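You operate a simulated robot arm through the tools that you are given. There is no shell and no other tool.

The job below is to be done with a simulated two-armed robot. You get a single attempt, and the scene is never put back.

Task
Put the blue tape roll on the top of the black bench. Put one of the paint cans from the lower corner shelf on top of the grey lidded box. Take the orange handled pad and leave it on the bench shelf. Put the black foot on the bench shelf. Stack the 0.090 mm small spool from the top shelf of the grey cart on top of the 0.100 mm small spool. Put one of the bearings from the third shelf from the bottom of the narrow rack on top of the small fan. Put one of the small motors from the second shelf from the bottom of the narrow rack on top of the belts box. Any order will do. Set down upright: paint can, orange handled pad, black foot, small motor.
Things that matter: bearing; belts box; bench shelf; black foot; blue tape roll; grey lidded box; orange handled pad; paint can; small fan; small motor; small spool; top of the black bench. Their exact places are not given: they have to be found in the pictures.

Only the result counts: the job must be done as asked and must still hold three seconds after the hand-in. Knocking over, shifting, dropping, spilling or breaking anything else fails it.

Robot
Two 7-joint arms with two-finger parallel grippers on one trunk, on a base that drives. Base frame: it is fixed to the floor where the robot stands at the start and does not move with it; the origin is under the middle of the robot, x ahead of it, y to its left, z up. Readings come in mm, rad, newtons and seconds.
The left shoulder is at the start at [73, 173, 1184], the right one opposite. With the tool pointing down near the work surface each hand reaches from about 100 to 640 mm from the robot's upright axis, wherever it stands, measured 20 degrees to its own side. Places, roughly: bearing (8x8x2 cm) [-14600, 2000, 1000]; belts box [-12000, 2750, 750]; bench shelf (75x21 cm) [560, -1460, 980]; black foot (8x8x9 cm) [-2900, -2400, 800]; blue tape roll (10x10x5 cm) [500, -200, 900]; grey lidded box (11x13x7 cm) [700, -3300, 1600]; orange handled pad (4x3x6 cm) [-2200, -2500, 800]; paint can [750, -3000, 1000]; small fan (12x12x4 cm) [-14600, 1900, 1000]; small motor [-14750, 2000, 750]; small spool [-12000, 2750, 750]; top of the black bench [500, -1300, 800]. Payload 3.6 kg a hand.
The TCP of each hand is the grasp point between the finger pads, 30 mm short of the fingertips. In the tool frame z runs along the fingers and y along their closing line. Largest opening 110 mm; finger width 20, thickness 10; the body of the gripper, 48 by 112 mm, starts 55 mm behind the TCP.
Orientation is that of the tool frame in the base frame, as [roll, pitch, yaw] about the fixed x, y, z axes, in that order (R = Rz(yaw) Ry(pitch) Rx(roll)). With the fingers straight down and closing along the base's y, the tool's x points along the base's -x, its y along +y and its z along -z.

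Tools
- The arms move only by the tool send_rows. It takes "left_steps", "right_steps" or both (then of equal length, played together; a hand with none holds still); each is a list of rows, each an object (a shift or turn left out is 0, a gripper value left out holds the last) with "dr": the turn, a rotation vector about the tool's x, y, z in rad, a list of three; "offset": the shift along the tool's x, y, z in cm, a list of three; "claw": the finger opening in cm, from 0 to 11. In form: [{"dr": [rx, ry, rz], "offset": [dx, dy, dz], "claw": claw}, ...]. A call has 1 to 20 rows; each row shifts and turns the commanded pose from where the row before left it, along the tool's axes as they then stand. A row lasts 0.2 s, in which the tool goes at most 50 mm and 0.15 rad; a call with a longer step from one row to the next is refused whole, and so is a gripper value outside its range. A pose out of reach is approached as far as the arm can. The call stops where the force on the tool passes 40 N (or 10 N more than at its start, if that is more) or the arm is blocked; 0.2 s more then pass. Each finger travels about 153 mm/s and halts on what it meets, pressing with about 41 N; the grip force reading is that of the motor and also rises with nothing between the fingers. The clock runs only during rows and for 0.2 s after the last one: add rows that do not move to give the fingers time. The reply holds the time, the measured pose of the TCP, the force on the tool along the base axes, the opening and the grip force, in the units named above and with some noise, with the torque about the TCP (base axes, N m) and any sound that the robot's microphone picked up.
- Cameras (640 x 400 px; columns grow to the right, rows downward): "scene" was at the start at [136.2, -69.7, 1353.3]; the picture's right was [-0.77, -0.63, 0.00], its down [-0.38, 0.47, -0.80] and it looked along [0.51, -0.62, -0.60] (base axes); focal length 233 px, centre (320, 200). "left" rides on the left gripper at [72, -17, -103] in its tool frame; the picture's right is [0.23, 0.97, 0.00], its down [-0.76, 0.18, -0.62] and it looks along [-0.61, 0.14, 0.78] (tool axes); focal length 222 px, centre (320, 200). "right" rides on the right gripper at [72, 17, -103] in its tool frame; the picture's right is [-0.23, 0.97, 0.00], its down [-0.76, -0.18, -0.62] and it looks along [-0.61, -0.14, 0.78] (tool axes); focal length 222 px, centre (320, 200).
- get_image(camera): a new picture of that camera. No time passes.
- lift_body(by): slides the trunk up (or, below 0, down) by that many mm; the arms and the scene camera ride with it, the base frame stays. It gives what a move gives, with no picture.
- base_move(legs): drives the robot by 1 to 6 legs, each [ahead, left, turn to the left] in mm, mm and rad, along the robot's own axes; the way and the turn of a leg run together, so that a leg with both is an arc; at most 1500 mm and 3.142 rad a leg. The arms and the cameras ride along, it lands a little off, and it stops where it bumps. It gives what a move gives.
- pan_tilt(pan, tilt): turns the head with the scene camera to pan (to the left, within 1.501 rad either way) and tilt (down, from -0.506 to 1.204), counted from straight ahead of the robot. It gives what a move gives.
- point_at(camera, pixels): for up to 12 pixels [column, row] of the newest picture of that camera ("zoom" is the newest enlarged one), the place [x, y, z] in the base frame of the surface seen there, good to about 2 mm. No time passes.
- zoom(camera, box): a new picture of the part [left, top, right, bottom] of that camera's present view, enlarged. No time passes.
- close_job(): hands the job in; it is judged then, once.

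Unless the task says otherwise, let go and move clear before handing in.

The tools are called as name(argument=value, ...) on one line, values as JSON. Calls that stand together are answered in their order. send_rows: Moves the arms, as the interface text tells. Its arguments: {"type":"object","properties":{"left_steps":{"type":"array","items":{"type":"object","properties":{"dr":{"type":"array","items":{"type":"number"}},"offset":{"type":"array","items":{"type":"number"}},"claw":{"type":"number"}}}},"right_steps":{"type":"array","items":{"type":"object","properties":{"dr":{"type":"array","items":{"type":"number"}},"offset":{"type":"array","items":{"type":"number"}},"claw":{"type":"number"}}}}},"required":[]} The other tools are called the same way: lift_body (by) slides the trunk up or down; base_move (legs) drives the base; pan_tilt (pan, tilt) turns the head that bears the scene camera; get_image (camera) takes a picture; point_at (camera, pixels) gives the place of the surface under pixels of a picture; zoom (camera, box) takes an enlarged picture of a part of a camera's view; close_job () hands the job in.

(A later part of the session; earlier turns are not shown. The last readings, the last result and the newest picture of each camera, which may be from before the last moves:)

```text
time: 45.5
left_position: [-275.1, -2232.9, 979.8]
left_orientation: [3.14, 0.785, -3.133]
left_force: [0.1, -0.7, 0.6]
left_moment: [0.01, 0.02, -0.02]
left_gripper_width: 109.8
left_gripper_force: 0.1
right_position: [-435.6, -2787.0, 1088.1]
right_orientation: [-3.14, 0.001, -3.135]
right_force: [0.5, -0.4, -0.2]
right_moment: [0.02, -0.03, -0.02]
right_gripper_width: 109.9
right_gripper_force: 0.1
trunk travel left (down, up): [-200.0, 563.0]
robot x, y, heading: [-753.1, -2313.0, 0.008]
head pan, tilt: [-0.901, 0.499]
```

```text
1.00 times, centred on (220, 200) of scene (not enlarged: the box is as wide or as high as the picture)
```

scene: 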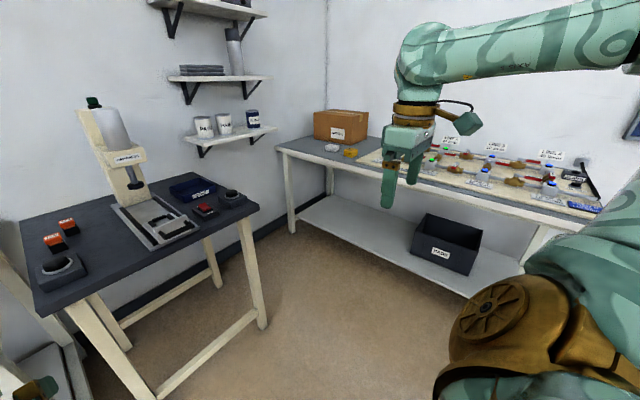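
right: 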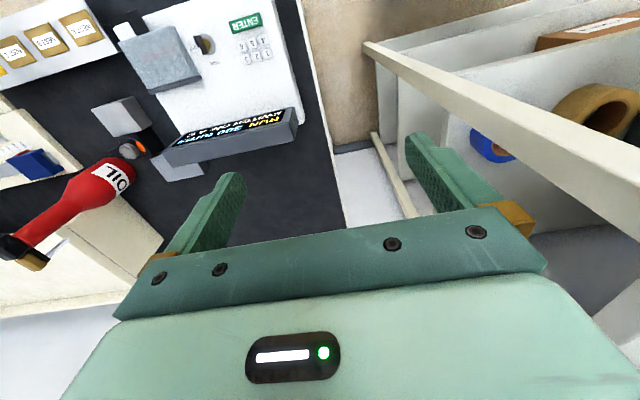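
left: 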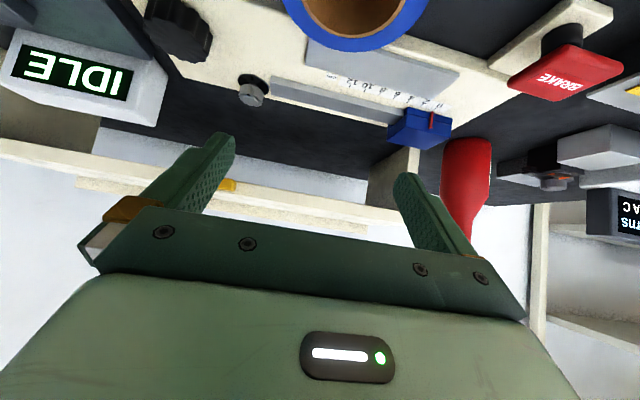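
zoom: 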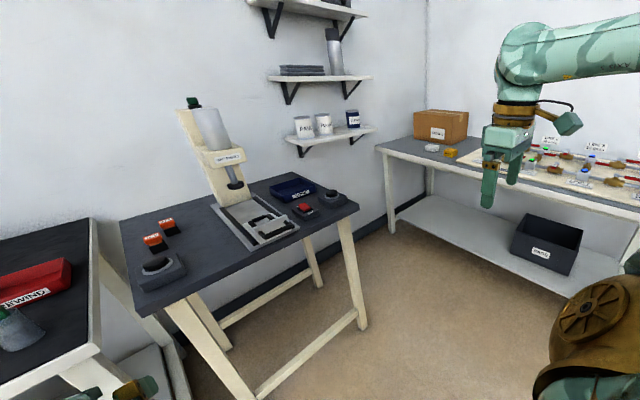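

The gap between the press bench (y −2864) and the right-hand bench (y −3489) is 625 mm. I'll look down to see how wide my own base is.

pan_tilt(pan=0.9, tilt=1.2)

get_image(camera="scene")

pan_tilt(pan=-0.3, tilt=1.2)

get_image(camera="scene")

get_image(camera="left")

```text
time: 47.3
left_position: [-274.3, -2233.1, 978.8]
left_orientation: [3.14, 0.784, -3.132]
left_force: [0.9, 0.3, 0.4]
left_moment: [0.04, -0.01, -0.01]
left_gripper_width: 109.9
left_gripper_force: 0.0
right_position: [-436.9, -2787.4, 1088.8]
right_orientation: [-3.14, 0.001, -3.132]
right_force: [0.5, -0.7, -0.8]
right_moment: [0.03, 0.0, 0.0]
right_gripper_width: 109.6
right_gripper_force: 0.1
trunk travel left (down, up): [-200.0, 563.0]
robot x, y, heading: [-751.7, -2312.3, 0.008]
head pan, tilt: [0.901, 1.201]
```

```text
taken
```

scene: 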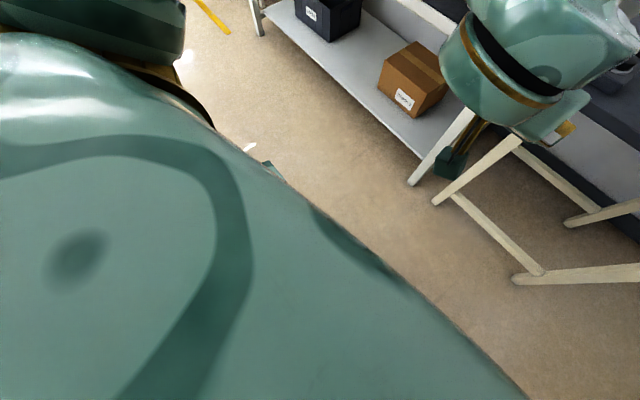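

```text
time: 48.7
left_position: [-274.5, -2233.9, 979.4]
left_orientation: [3.141, 0.787, -3.131]
left_force: [0.2, 0.9, -0.4]
left_moment: [0.0, 0.02, -0.02]
left_gripper_width: 110.0
left_gripper_force: 0.0
right_position: [-437.6, -2787.2, 1088.1]
right_orientation: [-3.141, 0.003, -3.134]
right_force: [-0.9, -0.4, 0.3]
right_moment: [0.0, 0.06, 0.01]
right_gripper_width: 110.2
right_gripper_force: 0.0
trunk travel left (down, up): [-200.0, 563.0]
robot x, y, heading: [-750.3, -2311.0, 0.007]
head pan, tilt: [-0.3, 1.201]
```

```text
taken
```

scene: 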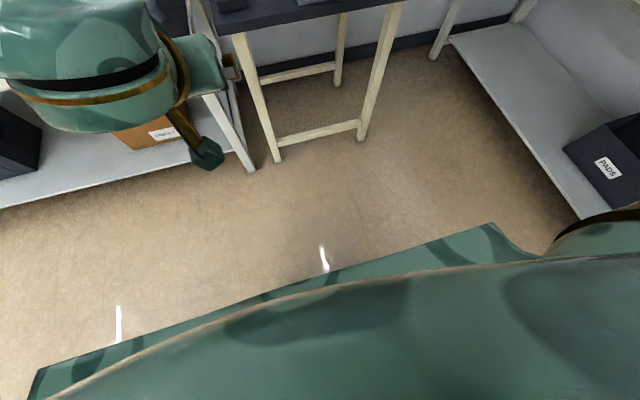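

```text
taken
```

left: 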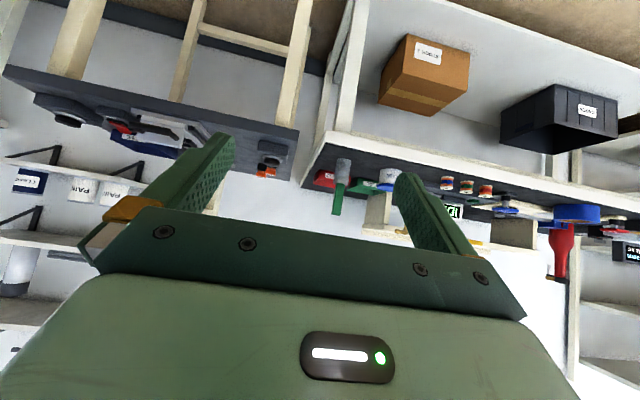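

The base's front edge runs from (40,370) to (490,225) in that picture. I'll measure it.

point_at(camera="scene", pixels=[[42, 372], [45, 385], [120, 352], [250, 308], [400, 258], [488, 228], [490, 236], [515, 245], [530, 248], [300, 330], [450, 300], [540, 330]])

```text
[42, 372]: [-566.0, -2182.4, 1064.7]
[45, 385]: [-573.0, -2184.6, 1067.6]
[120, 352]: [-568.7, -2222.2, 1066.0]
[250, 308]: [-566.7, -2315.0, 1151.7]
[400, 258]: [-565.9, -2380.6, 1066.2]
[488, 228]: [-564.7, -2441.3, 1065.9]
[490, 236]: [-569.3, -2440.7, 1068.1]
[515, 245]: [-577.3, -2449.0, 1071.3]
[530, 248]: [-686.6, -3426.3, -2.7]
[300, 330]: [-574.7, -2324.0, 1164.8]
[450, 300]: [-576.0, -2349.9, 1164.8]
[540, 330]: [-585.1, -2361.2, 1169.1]
```

That was only the chest. I'll tilt the right hand backward so its camera can see the base.

send_rows(right_steps=[{"dr": [0, 0.14, 0]}, {"dr": [0, 0.14, 0]}, {"dr": [0, 0.14, 0]}, {"dr": [0, 0.14, 0]}, {"dr": [0, 0.14, 0]}, {}])

get_image(camera="right")

```text
time: 50.1
left_position: [-273.8, -2234.5, 980.3]
left_orientation: [3.14, 0.783, -3.132]
left_force: [0.0, -0.1, -0.8]
left_moment: [0.01, 0.04, 0.02]
left_gripper_width: 109.9
left_gripper_force: 0.1
right_position: [-429.8, -2808.0, 993.3]
right_orientation: [-3.129, -0.483, -3.138]
right_force: [0.6, 0.2, 0.6]
right_moment: [0.01, 0.03, 0.01]
right_gripper_width: 110.0
right_gripper_force: 0.0
right hand out of reach, approached as far as the arm can: row 1, 2, 3, 4
trunk travel left (down, up): [-200.0, 563.0]
robot x, y, heading: [-752.4, -2314.1, 0.006]
head pan, tilt: [-0.3, 1.201]
```

```text
taken
```

right: 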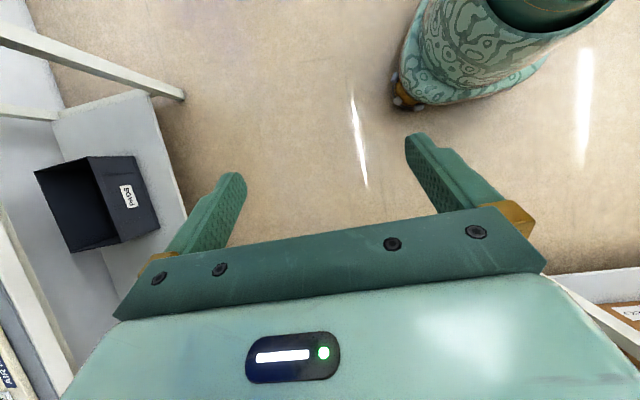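

The base shows at (395–610, 0–110). I'll measure its outline.

point_at(camera="right", pixels=[[398, 90], [400, 60], [408, 100], [430, 103], [480, 98], [540, 70], [420, 20], [545, 62], [500, 92], [402, 103], [400, 80], [460, 40]])

```text
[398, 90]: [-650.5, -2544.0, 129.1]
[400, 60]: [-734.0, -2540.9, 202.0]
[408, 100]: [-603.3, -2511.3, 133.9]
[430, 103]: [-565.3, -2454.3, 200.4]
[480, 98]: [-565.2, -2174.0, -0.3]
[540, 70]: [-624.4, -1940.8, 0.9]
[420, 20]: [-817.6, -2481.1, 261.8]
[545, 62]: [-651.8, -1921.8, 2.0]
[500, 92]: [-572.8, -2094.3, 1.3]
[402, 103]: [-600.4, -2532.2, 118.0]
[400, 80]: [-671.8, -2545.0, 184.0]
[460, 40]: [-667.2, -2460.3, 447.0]
```

The base is about ±235 mm wide and 190 mm ahead of the axis, so it fits the 625 mm gap. I'll straighten the right hand and tuck it in.

send_rows(right_steps=[{"dr": [0, -0.12, 0]}, {"dr": [0, -0.12, 0]}, {"dr": [0, -0.12, 0]}, {"dr": [0, -0.12, 0]}, {"offset": [0, 4.5, 0]}, {"offset": [0, 4.5, 0]}, {"offset": [0, 4.5, 0]}, {"offset": [0, 4.5, 0]}, {"offset": [2.5, 0, 0]}, {}])

base_move(legs=[[0, -860, -0.007], [250, 0, 0]])

pan_tilt(pan=0, tilt=0.2)

get_image(camera="scene")

```text
time: 52.3
left_position: [-275.3, -2234.3, 979.8]
left_orientation: [3.139, 0.785, -3.13]
left_force: [0.7, -0.2, -0.8]
left_moment: [-0.03, 0.0, -0.01]
left_gripper_width: 110.2
left_gripper_force: 0.0
right_position: [-437.8, -2633.7, 999.6]
right_orientation: [-3.129, -0.002, -3.135]
right_force: [0.7, 0.2, 0.8]
right_moment: [-0.01, 0.02, 0.01]
right_gripper_width: 110.1
right_gripper_force: 0.1
right hand out of reach, approached as far as the arm can: row 9
trunk travel left (down, up): [-200.0, 563.0]
robot x, y, heading: [-751.7, -2313.2, 0.01]
head pan, tilt: [-0.3, 1.201]
```

```text
time: 58.2
left_position: [-19.5, -3090.4, 977.9]
left_orientation: [3.139, 0.784, -3.138]
left_force: [-0.1, -0.2, -0.5]
left_moment: [-0.03, -0.01, 0.0]
left_gripper_width: 110.0
left_gripper_force: 0.0
right_position: [-183.9, -3490.9, 998.9]
right_orientation: [-3.132, -0.003, -3.139]
right_force: [0.3, -0.6, -0.4]
right_moment: [0.0, 0.04, -0.01]
right_gripper_width: 110.0
right_gripper_force: 0.0
trunk travel left (down, up): [-200.0, 563.0]
robot x, y, heading: [-499.1, -3166.9, -0.006]
head pan, tilt: [-0.3, 1.201]
```

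```text
time: 59.5
left_position: [-21.0, -3090.5, 979.4]
left_orientation: [3.14, 0.786, -3.14]
left_force: [-0.4, 0.7, 0.2]
left_moment: [0.0, 0.02, 0.01]
left_gripper_width: 110.0
left_gripper_force: 0.1
right_position: [-185.5, -3491.6, 1000.3]
right_orientation: [-3.13, -0.001, -3.14]
right_force: [-0.7, 0.3, 0.3]
right_moment: [0.01, -0.02, 0.03]
right_gripper_width: 109.9
right_gripper_force: 0.0
trunk travel left (down, up): [-200.0, 563.0]
robot x, y, heading: [-500.0, -3168.1, 0.006]
head pan, tilt: [0.0, 0.201]
```

```text
taken
```

scene: 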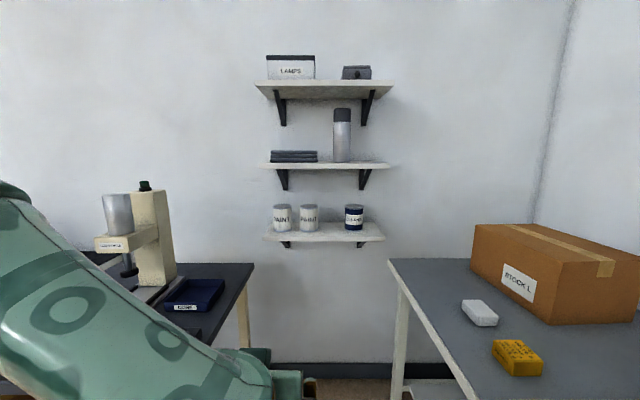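

I'll check the cardboard box on the right bench and the press on the left before driving in.

point_at(camera="scene", pixels=[[474, 230], [546, 268], [548, 320], [612, 275], [160, 195], [145, 192], [255, 265], [390, 262], [118, 215], [540, 360], [490, 322], [176, 275]])

zoom(camera="scene", box=[250, 40, 410, 140])

point_at(camera="zoom", pixels=[[370, 115], [485, 115], [425, 108], [430, 140], [430, 118], [300, 190], [565, 190], [360, 145], [490, 145], [430, 170], [200, 70], [530, 180]])

```text
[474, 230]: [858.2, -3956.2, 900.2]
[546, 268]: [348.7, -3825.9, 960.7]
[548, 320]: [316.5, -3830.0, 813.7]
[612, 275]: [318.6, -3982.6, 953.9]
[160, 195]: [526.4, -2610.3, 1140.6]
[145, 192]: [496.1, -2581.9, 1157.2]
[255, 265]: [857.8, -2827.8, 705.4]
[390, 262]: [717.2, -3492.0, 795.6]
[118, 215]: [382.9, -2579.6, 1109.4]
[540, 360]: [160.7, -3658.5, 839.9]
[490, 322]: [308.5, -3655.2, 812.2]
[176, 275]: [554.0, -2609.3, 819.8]
```

```text
4.00 times, centred on (330, 90) of scene
```

zoom: 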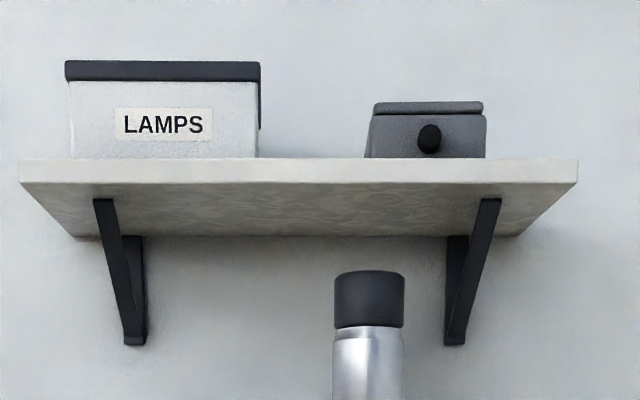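

```text
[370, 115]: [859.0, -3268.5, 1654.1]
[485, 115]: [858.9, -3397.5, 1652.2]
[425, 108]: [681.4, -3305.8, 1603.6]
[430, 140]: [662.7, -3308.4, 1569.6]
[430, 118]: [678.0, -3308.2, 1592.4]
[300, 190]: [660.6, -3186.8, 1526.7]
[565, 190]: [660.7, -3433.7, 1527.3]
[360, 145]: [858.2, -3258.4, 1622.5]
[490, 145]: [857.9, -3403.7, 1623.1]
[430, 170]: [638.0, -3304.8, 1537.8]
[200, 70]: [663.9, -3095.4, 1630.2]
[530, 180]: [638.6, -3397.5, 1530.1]
```

Everything's clear of the corridor. I'll raise the trunk 50 mm and drive in about 560 mm.

lift_body(by=50)

base_move(legs=[[300, -8, -0.003], [260, 0, 0]])

pan_tilt(pan=0.05, tilt=0.4)

get_image(camera="scene")

get_image(camera="left")

```text
time: 60.4
left_position: [-18.6, -3090.5, 1028.2]
left_orientation: [3.14, 0.783, -3.139]
left_force: [-0.4, -0.2, 0.0]
left_moment: [-0.01, -0.01, -0.02]
left_gripper_width: 110.5
left_gripper_force: 0.1
right_position: [-185.4, -3490.4, 1049.9]
right_orientation: [-3.131, -0.003, -3.14]
right_force: [1.0, 0.3, 0.0]
right_moment: [0.0, 0.04, 0.02]
right_gripper_width: 109.8
right_gripper_force: 0.1
trunk travel left (down, up): [-250.0, 513.0]
robot x, y, heading: [-495.8, -3169.1, -0.005]
head pan, tilt: [0.0, 0.201]
```

```text
time: 63.9
left_position: [542.7, -3101.6, 1029.3]
left_orientation: [3.14, 0.786, 3.141]
left_force: [0.4, 0.3, -0.5]
left_moment: [0.04, 0.03, -0.02]
left_gripper_width: 110.1
left_gripper_force: 0.1
right_position: [376.2, -3499.7, 1050.4]
right_orientation: [-3.131, -0.001, -3.141]
right_force: [-0.7, -0.4, 0.2]
right_moment: [0.01, 0.03, 0.03]
right_gripper_width: 110.0
right_gripper_force: 0.1
trunk travel left (down, up): [-250.0, 513.0]
robot x, y, heading: [63.9, -3178.5, 0.003]
head pan, tilt: [0.0, 0.201]
```

```text
time: 64.7
left_position: [540.4, -3101.6, 1028.6]
left_orientation: [3.14, 0.785, -3.141]
left_force: [-0.2, 0.2, 0.3]
left_moment: [0.01, -0.01, 0.03]
left_gripper_width: 110.1
left_gripper_force: 0.1
right_position: [374.1, -3500.1, 1049.4]
right_orientation: [-3.132, -0.001, -3.141]
right_force: [-0.4, 0.4, -0.2]
right_moment: [0.0, -0.01, -0.03]
right_gripper_width: 110.1
right_gripper_force: 0.1
trunk travel left (down, up): [-250.0, 513.0]
robot x, y, heading: [63.8, -3175.8, -0.001]
head pan, tilt: [0.051, 0.4]
```

```text
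taken
```

scene: 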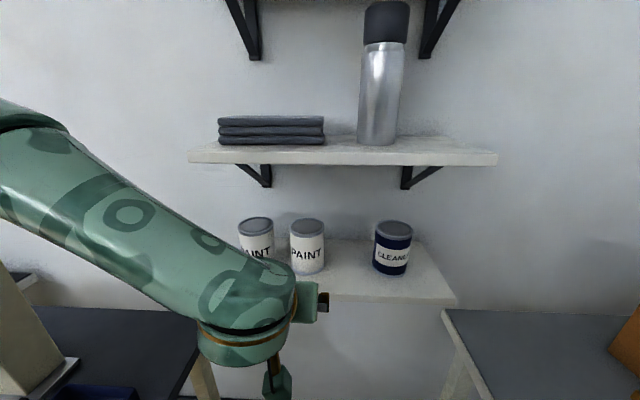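

```text
taken
```

left: 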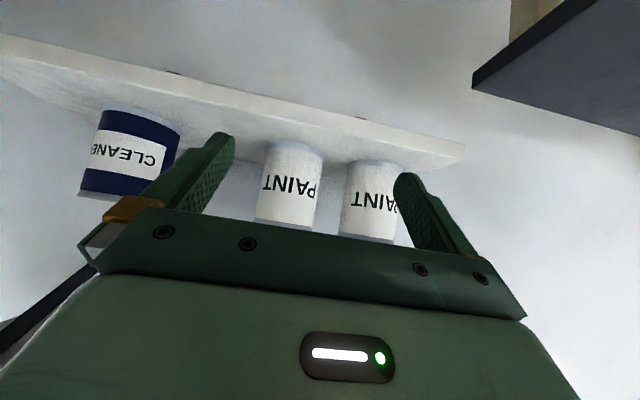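

Cans are at (257,238) and (307,246) in the scene view. I'll measure both.

zoom(camera="scene", box=[200, 195, 440, 345])

point_at(camera="zoom", pixels=[[245, 90], [326, 90], [285, 62], [285, 82], [285, 110], [285, 160], [120, 80], [150, 68], [250, 190], [318, 190], [285, 212], [195, 100]])

point_at(camera="left", pixels=[[262, 170], [290, 150], [290, 200], [318, 170], [350, 185], [372, 200], [395, 180], [290, 140], [320, 200], [260, 215]])

```text
2.67 times, centred on (320, 270) of scene
```

zoom: 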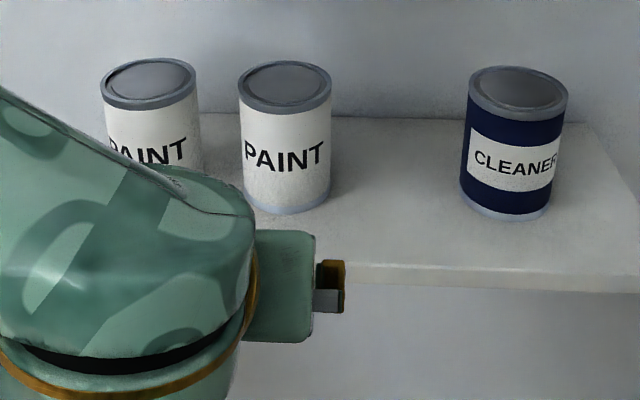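

```text
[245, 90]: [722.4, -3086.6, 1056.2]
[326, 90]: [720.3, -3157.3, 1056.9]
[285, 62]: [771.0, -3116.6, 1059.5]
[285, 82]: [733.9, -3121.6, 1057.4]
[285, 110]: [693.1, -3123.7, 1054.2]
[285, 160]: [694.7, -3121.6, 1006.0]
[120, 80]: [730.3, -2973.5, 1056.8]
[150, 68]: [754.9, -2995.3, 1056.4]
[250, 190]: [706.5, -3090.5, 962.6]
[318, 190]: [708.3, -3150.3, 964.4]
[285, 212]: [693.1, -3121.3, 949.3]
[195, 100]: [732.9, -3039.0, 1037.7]
```

```text
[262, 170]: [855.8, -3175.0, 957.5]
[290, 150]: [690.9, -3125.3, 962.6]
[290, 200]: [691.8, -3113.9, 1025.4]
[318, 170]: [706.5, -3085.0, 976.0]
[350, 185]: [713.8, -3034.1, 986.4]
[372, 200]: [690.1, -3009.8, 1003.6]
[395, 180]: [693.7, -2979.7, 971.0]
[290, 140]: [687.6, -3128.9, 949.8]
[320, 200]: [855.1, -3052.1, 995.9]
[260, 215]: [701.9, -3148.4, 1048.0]
```

Can 2 is centred near (731,−3120), radius ~39, top at 1057. I'll tilt to 60° from vertical, align in y and height, and check.

send_rows(left_steps=[{"dr": [0, -0.131, 0], "claw": 10}, {"dr": [0, -0.131, 0]}, {"offset": [1.21, -1.84, 0.7]}, {}])

get_image(camera="left")

```text
time: 65.7
left_position: [541.5, -3120.0, 1014.8]
left_orientation: [3.141, 1.047, -3.14]
left_force: [-0.4, -0.4, -0.2]
left_moment: [0.01, -0.02, 0.02]
left_gripper_width: 100.1
left_gripper_force: 0.0
right_position: [375.0, -3498.5, 1050.2]
right_orientation: [-3.131, -0.002, 3.14]
right_force: [-0.4, -0.5, -0.1]
right_moment: [0.02, -0.01, 0.01]
right_gripper_width: 109.8
right_gripper_force: 0.0
trunk travel left (down, up): [-250.0, 513.0]
robot x, y, heading: [63.6, -3174.2, 0.001]
head pan, tilt: [0.051, 0.4]
```

```text
taken
```

left: 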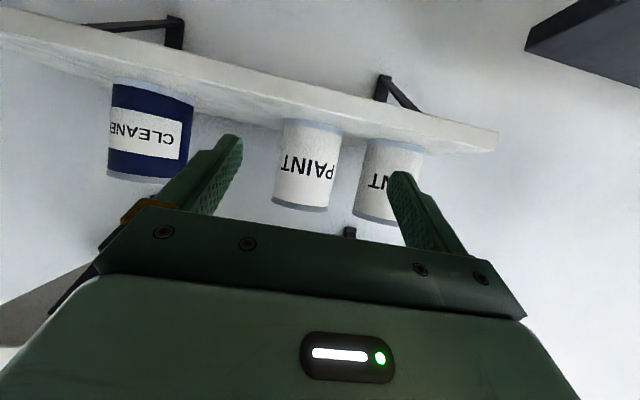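

Aligned at y −3120, z 1015. I'll go forward 178 mm.

send_rows(left_steps=[{"offset": [-1.5, 0, 2.6]}, {"offset": [-1.5, 0, 2.6]}, {"offset": [-1.5, 0, 2.6]}, {"offset": [-1.0, 0, 1.73]}, {"offset": [-1.0, 0, 1.73]}, {"offset": [-1.0, 0, 1.73]}, {"offset": [-1.0, 0, 1.73]}, {"offset": [-0.4, 0, 0.69]}, {}])

get_image(camera="left")

get_image(camera="scene")

```text
time: 67.7
left_position: [719.8, -3118.7, 1015.5]
left_orientation: [3.14, 1.046, 3.14]
left_force: [-0.8, -0.5, 0.4]
left_moment: [-0.01, 0.01, 0.03]
left_gripper_width: 100.0
left_gripper_force: 0.0
right_position: [375.8, -3501.4, 1051.1]
right_orientation: [-3.131, -0.002, -3.141]
right_force: [-0.2, -0.2, 0.0]
right_moment: [0.01, 0.01, 0.0]
right_gripper_width: 110.1
right_gripper_force: 0.1
trunk travel left (down, up): [-250.0, 513.0]
robot x, y, heading: [65.1, -3179.0, 0.002]
head pan, tilt: [0.051, 0.4]
```

```text
taken
```

left: 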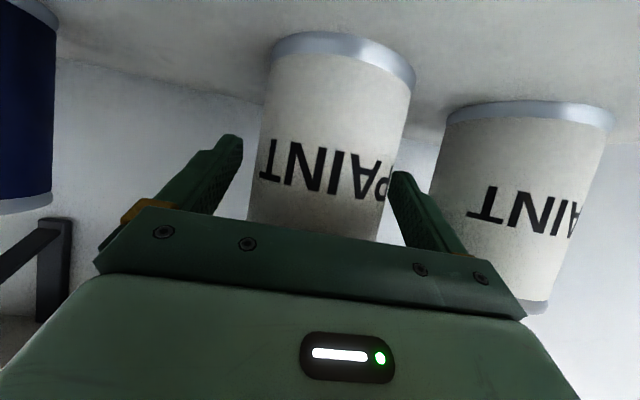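

```text
taken
```

scene: 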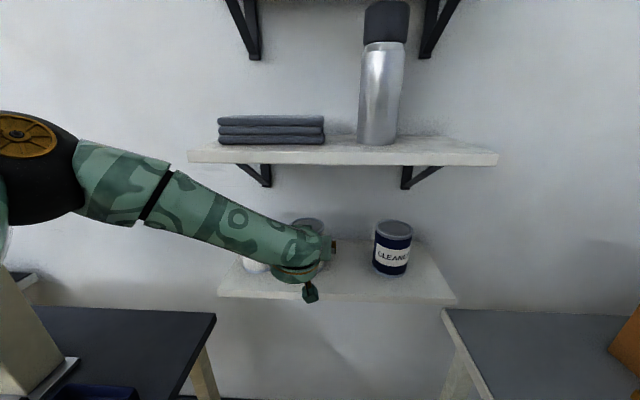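

The can lies between the fingers. I'll close on it.

send_rows(left_steps=[{"claw": 8.6}, {"claw": 7.5}, {"claw": 6}, {"claw": 6}, {}])

get_image(camera="left")

```text
time: 68.9
left_position: [720.3, -3119.4, 1015.4]
left_orientation: [3.14, 1.049, -3.142]
left_force: [1.1, -0.4, 0.8]
left_moment: [-0.2, -0.01, 0.07]
left_gripper_width: 81.2
left_gripper_force: 41.2
right_position: [375.0, -3500.1, 1049.7]
right_orientation: [-3.131, -0.002, 3.141]
right_force: [0.2, 0.3, 0.1]
right_moment: [-0.02, -0.02, 0.0]
right_gripper_width: 110.2
right_gripper_force: 0.2
trunk travel left (down, up): [-250.0, 513.0]
robot x, y, heading: [66.1, -3181.1, -0.002]
head pan, tilt: [0.051, 0.4]
```

```text
taken
```

left: 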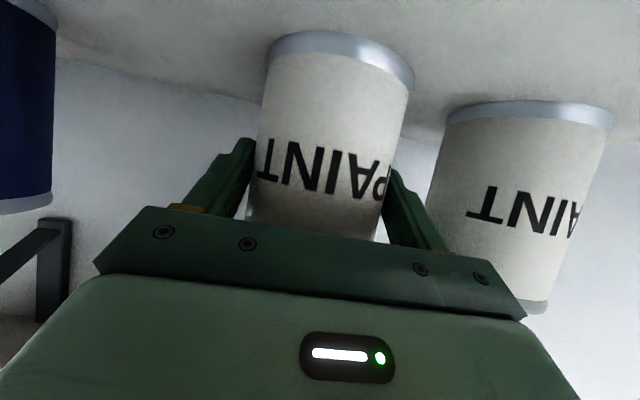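

The can is held (81 mm). I'll lift 3 cm and draw it back 18 cm.

send_rows(left_steps=[{"offset": [-0.87, 0, -0.5]}, {"offset": [-1.73, 0, -1.0]}, {"offset": [1.0, 0, -1.73]}, {"offset": [1.5, 0, -2.6]}, {"offset": [1.5, 0, -2.6]}, {"offset": [1.5, 0, -2.6]}, {"offset": [1.5, 0, -2.6]}, {"offset": [1.5, 0, -2.6]}, {}])

get_image(camera="scene")

get_image(camera="left")

```text
time: 70.9
left_position: [549.5, -3118.9, 1045.4]
left_orientation: [3.14, 1.047, 3.141]
left_force: [-0.2, -0.2, -5.2]
left_moment: [0.0, 0.07, -0.01]
left_gripper_width: 81.0
left_gripper_force: 41.4
right_position: [375.6, -3499.9, 1048.8]
right_orientation: [-3.13, -0.002, 3.141]
right_force: [-0.1, 0.2, -0.3]
right_moment: [-0.01, -0.01, -0.02]
right_gripper_width: 109.9
right_gripper_force: 0.1
trunk travel left (down, up): [-250.0, 513.0]
robot x, y, heading: [62.2, -3175.1, -0.002]
head pan, tilt: [0.051, 0.4]
```

```text
taken
```

scene: 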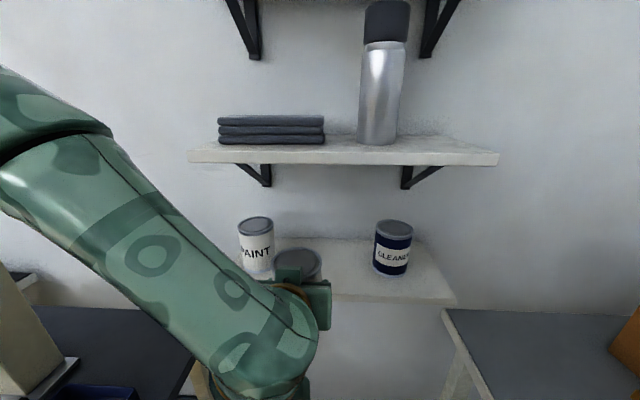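

```text
taken
```

left: 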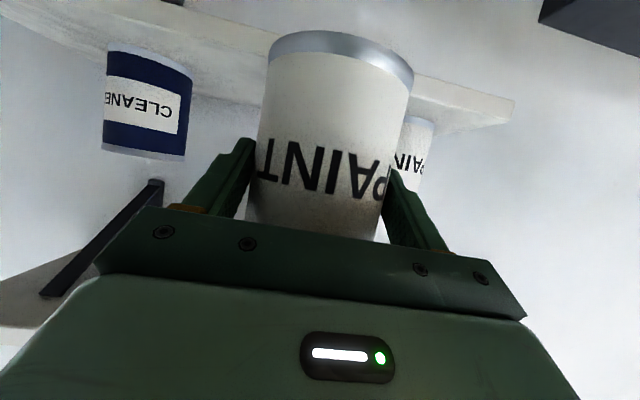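

The can's clear of the shelf edge (rear at x≈601, edge 638). I'll back off 80 mm and raise the trunk 500 mm.

base_move(legs=[[-80, 0, 0]])

lift_body(by=500)

pan_tilt(pan=-0.15, tilt=0.35)

get_image(camera="scene")

```text
time: 71.9
left_position: [469.5, -3119.1, 1046.5]
left_orientation: [3.141, 1.049, 3.14]
left_force: [-0.3, -1.0, -3.9]
left_moment: [0.01, 0.05, 0.01]
left_gripper_width: 80.9
left_gripper_force: 41.3
right_position: [293.5, -3499.9, 1050.6]
right_orientation: [-3.131, 0.0, -3.141]
right_force: [-0.6, 0.2, 0.3]
right_moment: [0.0, 0.0, -0.04]
right_gripper_width: 109.8
right_gripper_force: 0.1
trunk travel left (down, up): [-250.0, 513.0]
robot x, y, heading: [-18.3, -3173.8, -0.004]
head pan, tilt: [0.051, 0.4]
```

```text
refused: 500 is not a number from -400 to 400
```

```text
time: 72.7
left_position: [470.0, -3119.9, 1044.6]
left_orientation: [3.138, 1.048, 3.139]
left_force: [0.3, -0.2, -5.3]
left_moment: [0.0, 0.06, -0.03]
left_gripper_width: 81.0
left_gripper_force: 41.0
right_position: [296.7, -3500.6, 1050.0]
right_orientation: [-3.131, -0.002, -3.141]
right_force: [-0.9, -0.1, -0.1]
right_moment: [0.01, 0.01, 0.01]
right_gripper_width: 110.1
right_gripper_force: 0.0
trunk travel left (down, up): [-250.0, 513.0]
robot x, y, heading: [-16.8, -3176.7, -0.003]
head pan, tilt: [-0.15, 0.351]
```

```text
taken
```

scene: 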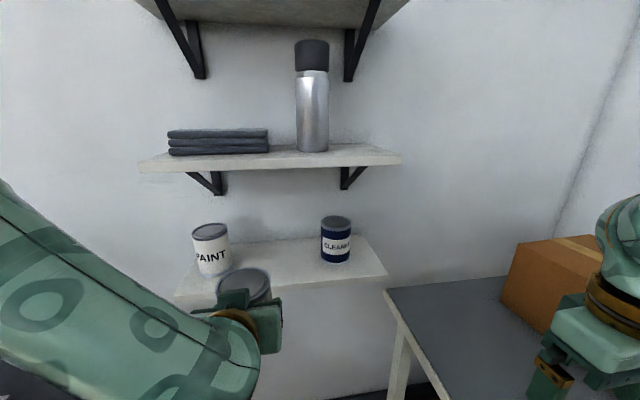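

The lift takes at most 400 mm at a time, so I'll raise it in two steps and look at the grey box.

lift_body(by=400)

lift_body(by=110)

get_image(camera="scene")

zoom(camera="scene", box=[160, 120, 420, 282])

```text
time: 76.5
left_position: [470.4, -3119.8, 1444.9]
left_orientation: [3.139, 1.045, 3.14]
left_force: [0.2, 0.1, -5.5]
left_moment: [-0.01, 0.07, 0.01]
left_gripper_width: 80.9
left_gripper_force: 41.0
right_position: [296.0, -3501.7, 1449.3]
right_orientation: [-3.131, -0.002, 3.14]
right_force: [0.4, -1.3, -0.6]
right_moment: [-0.01, 0.01, 0.01]
right_gripper_width: 110.3
right_gripper_force: 0.0
trunk travel left (down, up): [-650.0, 113.0]
robot x, y, heading: [-15.1, -3176.9, -0.002]
head pan, tilt: [-0.15, 0.351]
```

```text
time: 77.9
left_position: [471.0, -3119.3, 1553.6]
left_orientation: [3.139, 1.048, 3.139]
left_force: [-0.1, -0.3, -4.7]
left_moment: [-0.02, 0.08, 0.0]
left_gripper_width: 81.0
left_gripper_force: 40.8
right_position: [295.5, -3501.1, 1560.3]
right_orientation: [-3.132, -0.002, -3.14]
right_force: [0.7, 0.3, -0.1]
right_moment: [-0.02, -0.02, 0.01]
right_gripper_width: 109.9
right_gripper_force: 0.0
trunk travel left (down, up): [-760.0, 3.0]
robot x, y, heading: [-12.4, -3177.1, -0.0]
head pan, tilt: [-0.15, 0.351]
```

```text
taken
```

scene: 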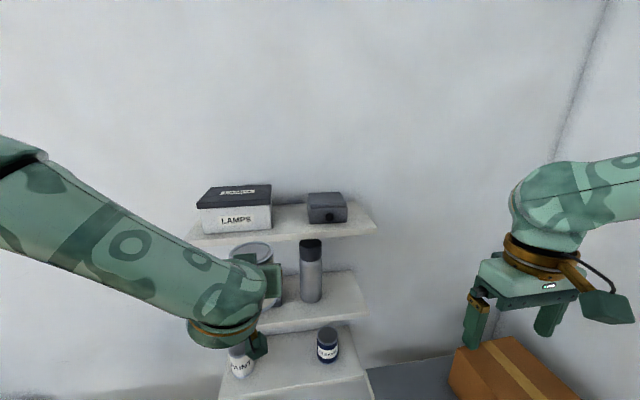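

```text
2.46 times, centred on (290, 201) of scene
```

zoom: 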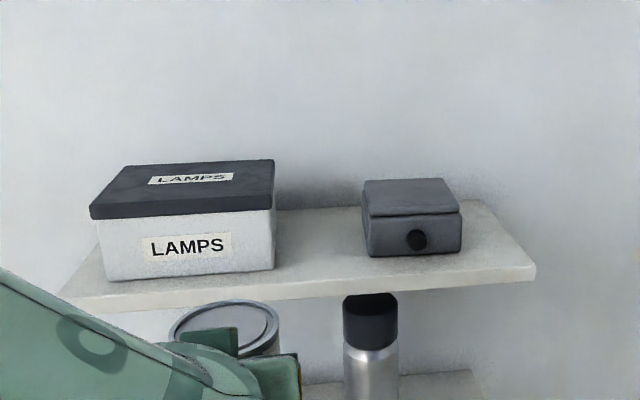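

The grey lidded box shows at zoom (365–460, 180–255). I'll measure its top.

point_at(camera="zoom", pixels=[[372, 185], [440, 183], [380, 210], [452, 208], [410, 195], [412, 225], [368, 250], [458, 250], [270, 170], [270, 200], [417, 240], [340, 260]])

```text
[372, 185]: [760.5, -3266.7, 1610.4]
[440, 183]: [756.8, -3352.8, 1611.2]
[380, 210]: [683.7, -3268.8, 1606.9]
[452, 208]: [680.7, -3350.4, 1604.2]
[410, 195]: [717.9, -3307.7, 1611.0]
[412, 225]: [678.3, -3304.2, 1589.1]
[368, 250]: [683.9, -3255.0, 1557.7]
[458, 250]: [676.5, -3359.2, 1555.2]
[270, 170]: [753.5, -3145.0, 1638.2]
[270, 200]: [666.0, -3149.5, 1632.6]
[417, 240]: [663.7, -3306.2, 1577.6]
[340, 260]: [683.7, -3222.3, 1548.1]
```

The box top is at z≈1611, centred about (728,−3308). I'll raise the hand 155 mm and shift it right 188 mm while in front of the shelves.

send_rows(left_steps=[{"offset": [-3.4, 0, -1.96]}, {"offset": [-3.4, 0, -1.96]}, {"offset": [-3.4, 0, -1.96]}, {"offset": [-3.4, 0, -1.96]}, {"offset": [0, -3.76, 0]}, {"offset": [0, -3.76, 0]}, {"offset": [0, -3.76, 0]}, {"offset": [0, -3.76, 0]}, {"offset": [0, -3.76, 0]}, {}])

get_image(camera="left")

get_image(camera="scene")

```text
time: 80.1
left_position: [470.3, -3307.0, 1711.6]
left_orientation: [3.139, 1.047, 3.142]
left_force: [-0.2, 0.0, -5.0]
left_moment: [0.01, 0.06, -0.04]
left_gripper_width: 80.9
left_gripper_force: 40.9
right_position: [295.7, -3499.1, 1560.8]
right_orientation: [-3.132, -0.002, 3.141]
right_force: [-0.3, 0.3, -0.4]
right_moment: [-0.02, -0.04, -0.02]
right_gripper_width: 109.9
right_gripper_force: 0.1
trunk travel left (down, up): [-760.0, 3.0]
robot x, y, heading: [-12.7, -3177.2, -0.005]
head pan, tilt: [-0.15, 0.351]
```

```text
taken
```

left: 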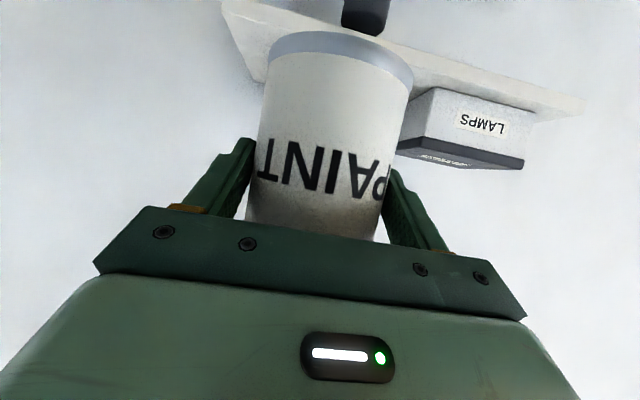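

```text
taken
```

scene: 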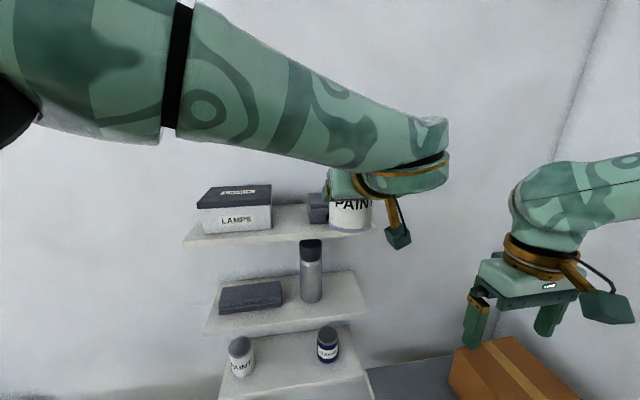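

Can bottom is ~1645, above the box lid. I'll drive forward 100 mm and then extend the arm.

base_move(legs=[[100, 0, 0.003]])

send_rows(left_steps=[{"offset": [-1.5, 0, 2.6]}, {"offset": [-1.5, 0, 2.6]}, {"offset": [-1.5, 0, 2.6]}, {"offset": [-1.0, 0, 1.73]}, {}])

get_image(camera="left")

get_image(camera="scene")

```text
time: 81.3
left_position: [557.7, -3308.9, 1715.7]
left_orientation: [3.137, 1.056, 3.138]
left_force: [-2.5, -0.2, -4.2]
left_moment: [-0.01, 0.03, -0.01]
left_gripper_width: 80.9
left_gripper_force: 41.3
right_position: [383.6, -3501.9, 1562.3]
right_orientation: [-3.133, 0.006, -3.141]
right_force: [-1.1, 0.3, 0.1]
right_moment: [0.02, -0.06, 0.0]
right_gripper_width: 110.0
right_gripper_force: 0.0
trunk travel left (down, up): [-760.0, 3.0]
robot x, y, heading: [84.8, -3173.9, 0.004]
head pan, tilt: [-0.15, 0.351]
```

```text
time: 82.5
left_position: [676.8, -3307.7, 1713.3]
left_orientation: [3.138, 1.05, 3.138]
left_force: [-0.7, -0.1, -4.4]
left_moment: [-0.01, 0.07, 0.04]
left_gripper_width: 80.6
left_gripper_force: 41.1
right_position: [392.4, -3500.9, 1559.8]
right_orientation: [-3.132, -0.001, 3.141]
right_force: [-0.3, 0.9, 0.0]
right_moment: [0.01, 0.01, 0.02]
right_gripper_width: 110.0
right_gripper_force: 0.1
trunk travel left (down, up): [-760.0, 3.0]
robot x, y, heading: [83.1, -3172.5, -0.003]
head pan, tilt: [-0.15, 0.351]
```

```text
taken
```

left: 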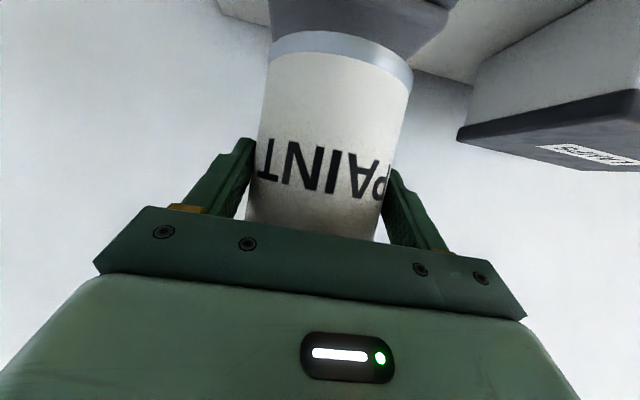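

```text
taken
```

scene: 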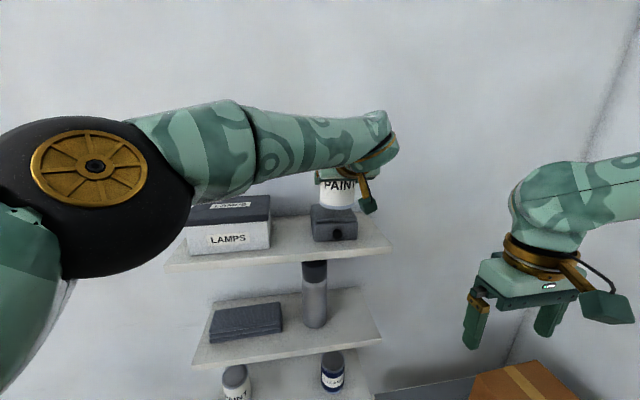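

40 mm more forward; first I'll re-check the box lid position in the new view.

zoom(camera="scene", box=[290, 160, 410, 250])

point_at(camera="zoom", pixels=[[125, 270], [120, 300], [250, 305], [345, 295], [330, 260], [370, 330], [370, 400], [130, 245], [345, 280], [230, 120]])

```text
4.44 times, centred on (350, 205) of scene
```

zoom: 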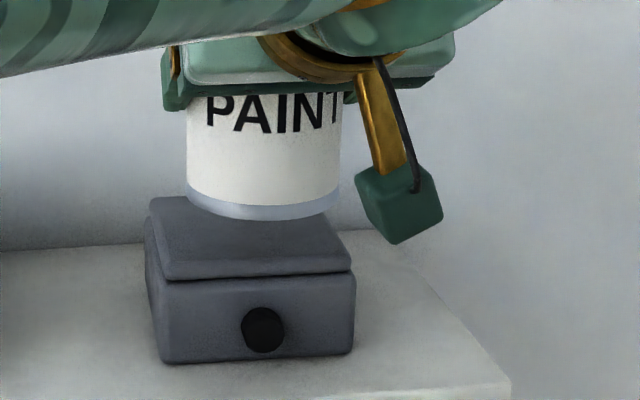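

```text
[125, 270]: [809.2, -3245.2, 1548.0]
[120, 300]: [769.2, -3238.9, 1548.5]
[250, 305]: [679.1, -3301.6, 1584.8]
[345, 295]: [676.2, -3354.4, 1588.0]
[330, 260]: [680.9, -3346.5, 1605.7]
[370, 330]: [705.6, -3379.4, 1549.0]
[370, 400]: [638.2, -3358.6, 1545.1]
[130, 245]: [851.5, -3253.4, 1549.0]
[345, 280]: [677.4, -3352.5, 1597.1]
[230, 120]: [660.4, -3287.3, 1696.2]
```

point_at(camera="zoom", pixels=[[158, 202], [155, 212], [165, 210], [165, 270], [150, 215], [162, 260]])

```text
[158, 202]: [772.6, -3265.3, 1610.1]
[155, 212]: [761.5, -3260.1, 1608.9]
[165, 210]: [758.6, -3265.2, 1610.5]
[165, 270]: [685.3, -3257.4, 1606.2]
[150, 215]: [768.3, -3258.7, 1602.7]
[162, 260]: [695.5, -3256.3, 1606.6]
```

The lid spans x 678…~785, y −3254…−3360, top 1611. I'll move forward 43 mm and lower about 30 mm.

send_rows(left_steps=[{"offset": [-1.1, 0, 1.9]}, {"offset": [-1.05, 0, 1.82]}, {"offset": [1.3, 0, 0.75]}, {"offset": [0.87, 0, 0.5]}, {}])

zoom(camera="scene", box=[290, 160, 410, 250])

get_image(camera="left")

```text
time: 83.7
left_position: [693.1, -3315.1, 1689.1]
left_orientation: [3.139, 1.047, 3.14]
left_force: [0.5, -0.7, -4.7]
left_moment: [0.01, 0.05, 0.0]
left_gripper_width: 81.2
left_gripper_force: 41.6
left hand out of reach, approached as far as the arm can: row 1, 2
right_position: [396.7, -3499.8, 1559.6]
right_orientation: [-3.13, -0.003, -3.141]
right_force: [0.4, 0.0, -0.7]
right_moment: [-0.02, 0.01, 0.02]
right_gripper_width: 109.9
right_gripper_force: 0.2
trunk travel left (down, up): [-760.0, 3.0]
robot x, y, heading: [85.5, -3173.6, -0.004]
head pan, tilt: [-0.15, 0.351]
```

```text
4.44 times, centred on (350, 205) of scene
```

zoom: 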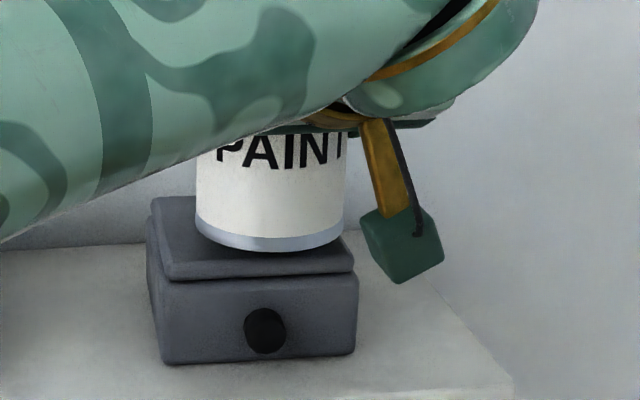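

```text
taken
```

left: 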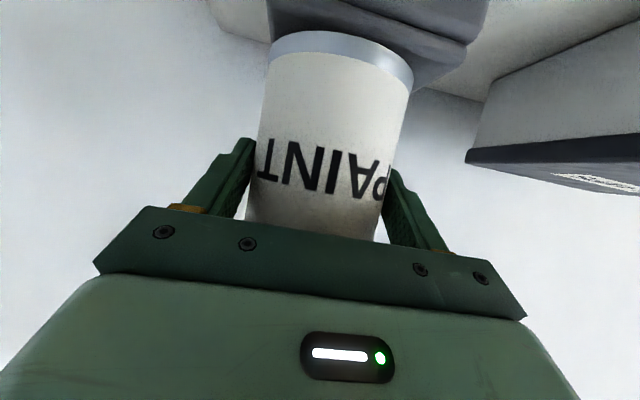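

The arm is at its reach limit (x 693). I'll pull the command back, then drive the base 60 mm closer.

send_rows(left_steps=[{"offset": [1.35, 0, -2.34]}, {"offset": [0.3, 0, -2.1]}, {}])

base_move(legs=[[50, 0, 0.002]])

send_rows(left_steps=[{}])

```text
time: 84.5
left_position: [644.9, -3315.0, 1695.8]
left_orientation: [3.138, 1.047, 3.141]
left_force: [0.4, -0.9, -4.6]
left_moment: [0.02, 0.04, 0.03]
left_gripper_width: 80.8
left_gripper_force: 41.4
right_position: [396.1, -3499.9, 1558.7]
right_orientation: [-3.131, -0.001, -3.141]
right_force: [0.0, 0.4, 0.1]
right_moment: [-0.02, 0.01, 0.03]
right_gripper_width: 110.2
right_gripper_force: 0.0
trunk travel left (down, up): [-760.0, 3.0]
robot x, y, heading: [82.4, -3176.3, 0.0]
head pan, tilt: [-0.15, 0.351]
```

```text
time: 85.4
left_position: [678.8, -3319.8, 1703.1]
left_orientation: [3.135, 1.057, 3.132]
left_force: [-2.2, -0.2, -5.0]
left_moment: [0.03, 0.01, 0.01]
left_gripper_width: 81.0
left_gripper_force: 41.2
right_position: [430.1, -3500.0, 1562.9]
right_orientation: [-3.134, 0.008, -3.139]
right_force: [-0.5, -0.2, 0.6]
right_moment: [0.0, -0.08, 0.0]
right_gripper_width: 110.4
right_gripper_force: 0.1
trunk travel left (down, up): [-760.0, 3.0]
robot x, y, heading: [131.8, -3170.2, 0.002]
head pan, tilt: [-0.15, 0.351]
```

```text
time: 85.8
left_position: [704.6, -3316.9, 1692.7]
left_orientation: [3.14, 1.042, 3.14]
left_force: [1.7, 0.2, -5.1]
left_moment: [0.0, 0.08, 0.02]
left_gripper_width: 81.1
left_gripper_force: 40.8
right_position: [452.6, -3499.6, 1558.4]
right_orientation: [-3.132, -0.008, -3.14]
right_force: [0.9, 0.6, 1.0]
right_moment: [-0.01, 0.09, -0.02]
right_gripper_width: 109.9
right_gripper_force: 0.2
trunk travel left (down, up): [-760.0, 3.0]
robot x, y, heading: [134.9, -3172.6, 0.0]
head pan, tilt: [-0.15, 0.351]
```

The tall posture sways; I'll let it settle.

send_rows(left_steps=[{}, {}, {}, {}])

```text
time: 86.8
left_position: [690.8, -3316.7, 1697.9]
left_orientation: [3.138, 1.053, 3.137]
left_force: [-0.8, -0.4, -5.1]
left_moment: [0.01, 0.04, -0.01]
left_gripper_width: 81.0
left_gripper_force: 41.4
right_position: [441.8, -3501.7, 1561.4]
right_orientation: [-3.132, 0.001, -3.14]
right_force: [0.0, -0.1, 0.3]
right_moment: [-0.01, -0.01, -0.01]
right_gripper_width: 110.1
right_gripper_force: 0.1
trunk travel left (down, up): [-760.0, 3.0]
robot x, y, heading: [132.0, -3175.1, -0.002]
head pan, tilt: [-0.15, 0.351]
```

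send_rows(left_steps=[{"offset": [-0.73, 0.45, 1.27]}, {"offset": [-0.72, 0.5, 1.26]}, {}, {}, {}, {}])

zoom(camera="scene", box=[270, 160, 430, 280])

```text
time: 88.2
left_position: [721.9, -3307.3, 1697.5]
left_orientation: [3.138, 1.05, 3.138]
left_force: [-0.3, -1.0, -6.1]
left_moment: [-0.01, 0.02, 0.0]
left_gripper_width: 81.1
left_gripper_force: 41.0
right_position: [442.1, -3501.7, 1561.3]
right_orientation: [-3.134, -0.001, -3.139]
right_force: [-0.6, 0.2, 0.7]
right_moment: [0.01, 0.01, -0.01]
right_gripper_width: 110.0
right_gripper_force: 0.1
trunk travel left (down, up): [-760.0, 3.0]
robot x, y, heading: [132.7, -3177.1, -0.001]
head pan, tilt: [-0.15, 0.351]
```

```text
3.33 times, centred on (350, 220) of scene
```

zoom: 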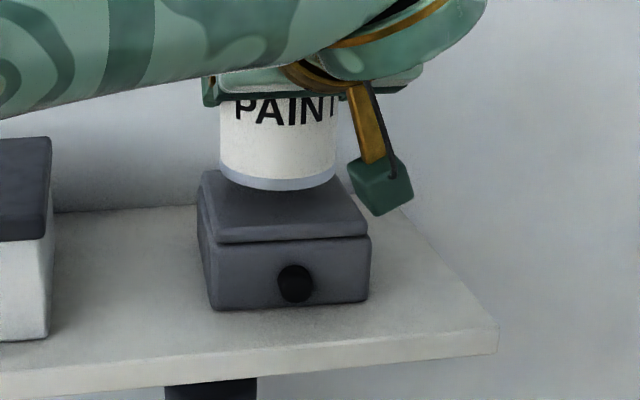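

The can is over the lid. I'll lower it gently, 16 mm first.

send_rows(left_steps=[{"offset": [0.7, 0, 0.4]}, {"offset": [0.7, 0, 0.4]}, {}, {}, {}])

zoom(camera="scene", box=[270, 160, 430, 280])

```text
time: 89.4
left_position: [722.4, -3306.6, 1681.6]
left_orientation: [3.138, 1.046, 3.138]
left_force: [0.1, -0.4, -3.8]
left_moment: [0.02, 0.06, 0.01]
left_gripper_width: 81.2
left_gripper_force: 40.7
right_position: [442.1, -3500.1, 1560.1]
right_orientation: [-3.131, 0.0, -3.139]
right_force: [0.1, -0.4, -0.4]
right_moment: [-0.01, -0.02, 0.0]
right_gripper_width: 110.1
right_gripper_force: 0.0
trunk travel left (down, up): [-760.0, 3.0]
robot x, y, heading: [133.8, -3174.6, 0.0]
head pan, tilt: [-0.15, 0.351]
```

```text
3.33 times, centred on (350, 220) of scene
```

zoom: 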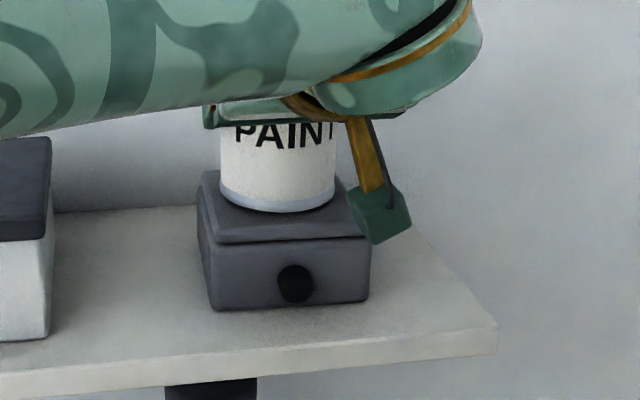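

send_rows(left_steps=[{"offset": [0.17, 0, 0.1]}, {"offset": [0.17, 0, 0.1]}, {}, {}])

```text
time: 90.4
left_position: [721.8, -3306.2, 1678.4]
left_orientation: [3.139, 1.049, 3.139]
left_force: [0.8, 0.3, -1.1]
left_moment: [-0.13, 0.05, 0.0]
left_gripper_width: 81.0
left_gripper_force: 41.5
right_position: [442.6, -3500.4, 1560.5]
right_orientation: [-3.133, -0.001, -3.14]
right_force: [-0.1, -0.5, 0.0]
right_moment: [-0.04, 0.02, 0.06]
right_gripper_width: 109.9
right_gripper_force: 0.1
trunk travel left (down, up): [-760.0, 3.0]
robot x, y, heading: [131.6, -3174.7, -0.007]
head pan, tilt: [-0.15, 0.351]
```

The load reading falls from −5 to −1 N, so it's touching. One more mm, then check.

send_rows(left_steps=[{"offset": [0.09, 0, 0.05]}, {}, {}])

```text
time: 91.2
left_position: [721.6, -3306.4, 1677.7]
left_orientation: [3.14, 1.051, 3.139]
left_force: [2.7, -1.4, 8.5]
left_moment: [-0.28, 0.14, 0.08]
left_gripper_width: 81.0
left_gripper_force: 40.8
right_position: [442.9, -3499.7, 1559.6]
right_orientation: [-3.132, 0.0, -3.14]
right_force: [0.8, -0.4, -0.6]
right_moment: [-0.04, -0.01, 0.03]
right_gripper_width: 110.0
right_gripper_force: 0.0
trunk travel left (down, up): [-760.0, 3.0]
robot x, y, heading: [130.3, -3174.3, -0.003]
head pan, tilt: [-0.15, 0.351]
```

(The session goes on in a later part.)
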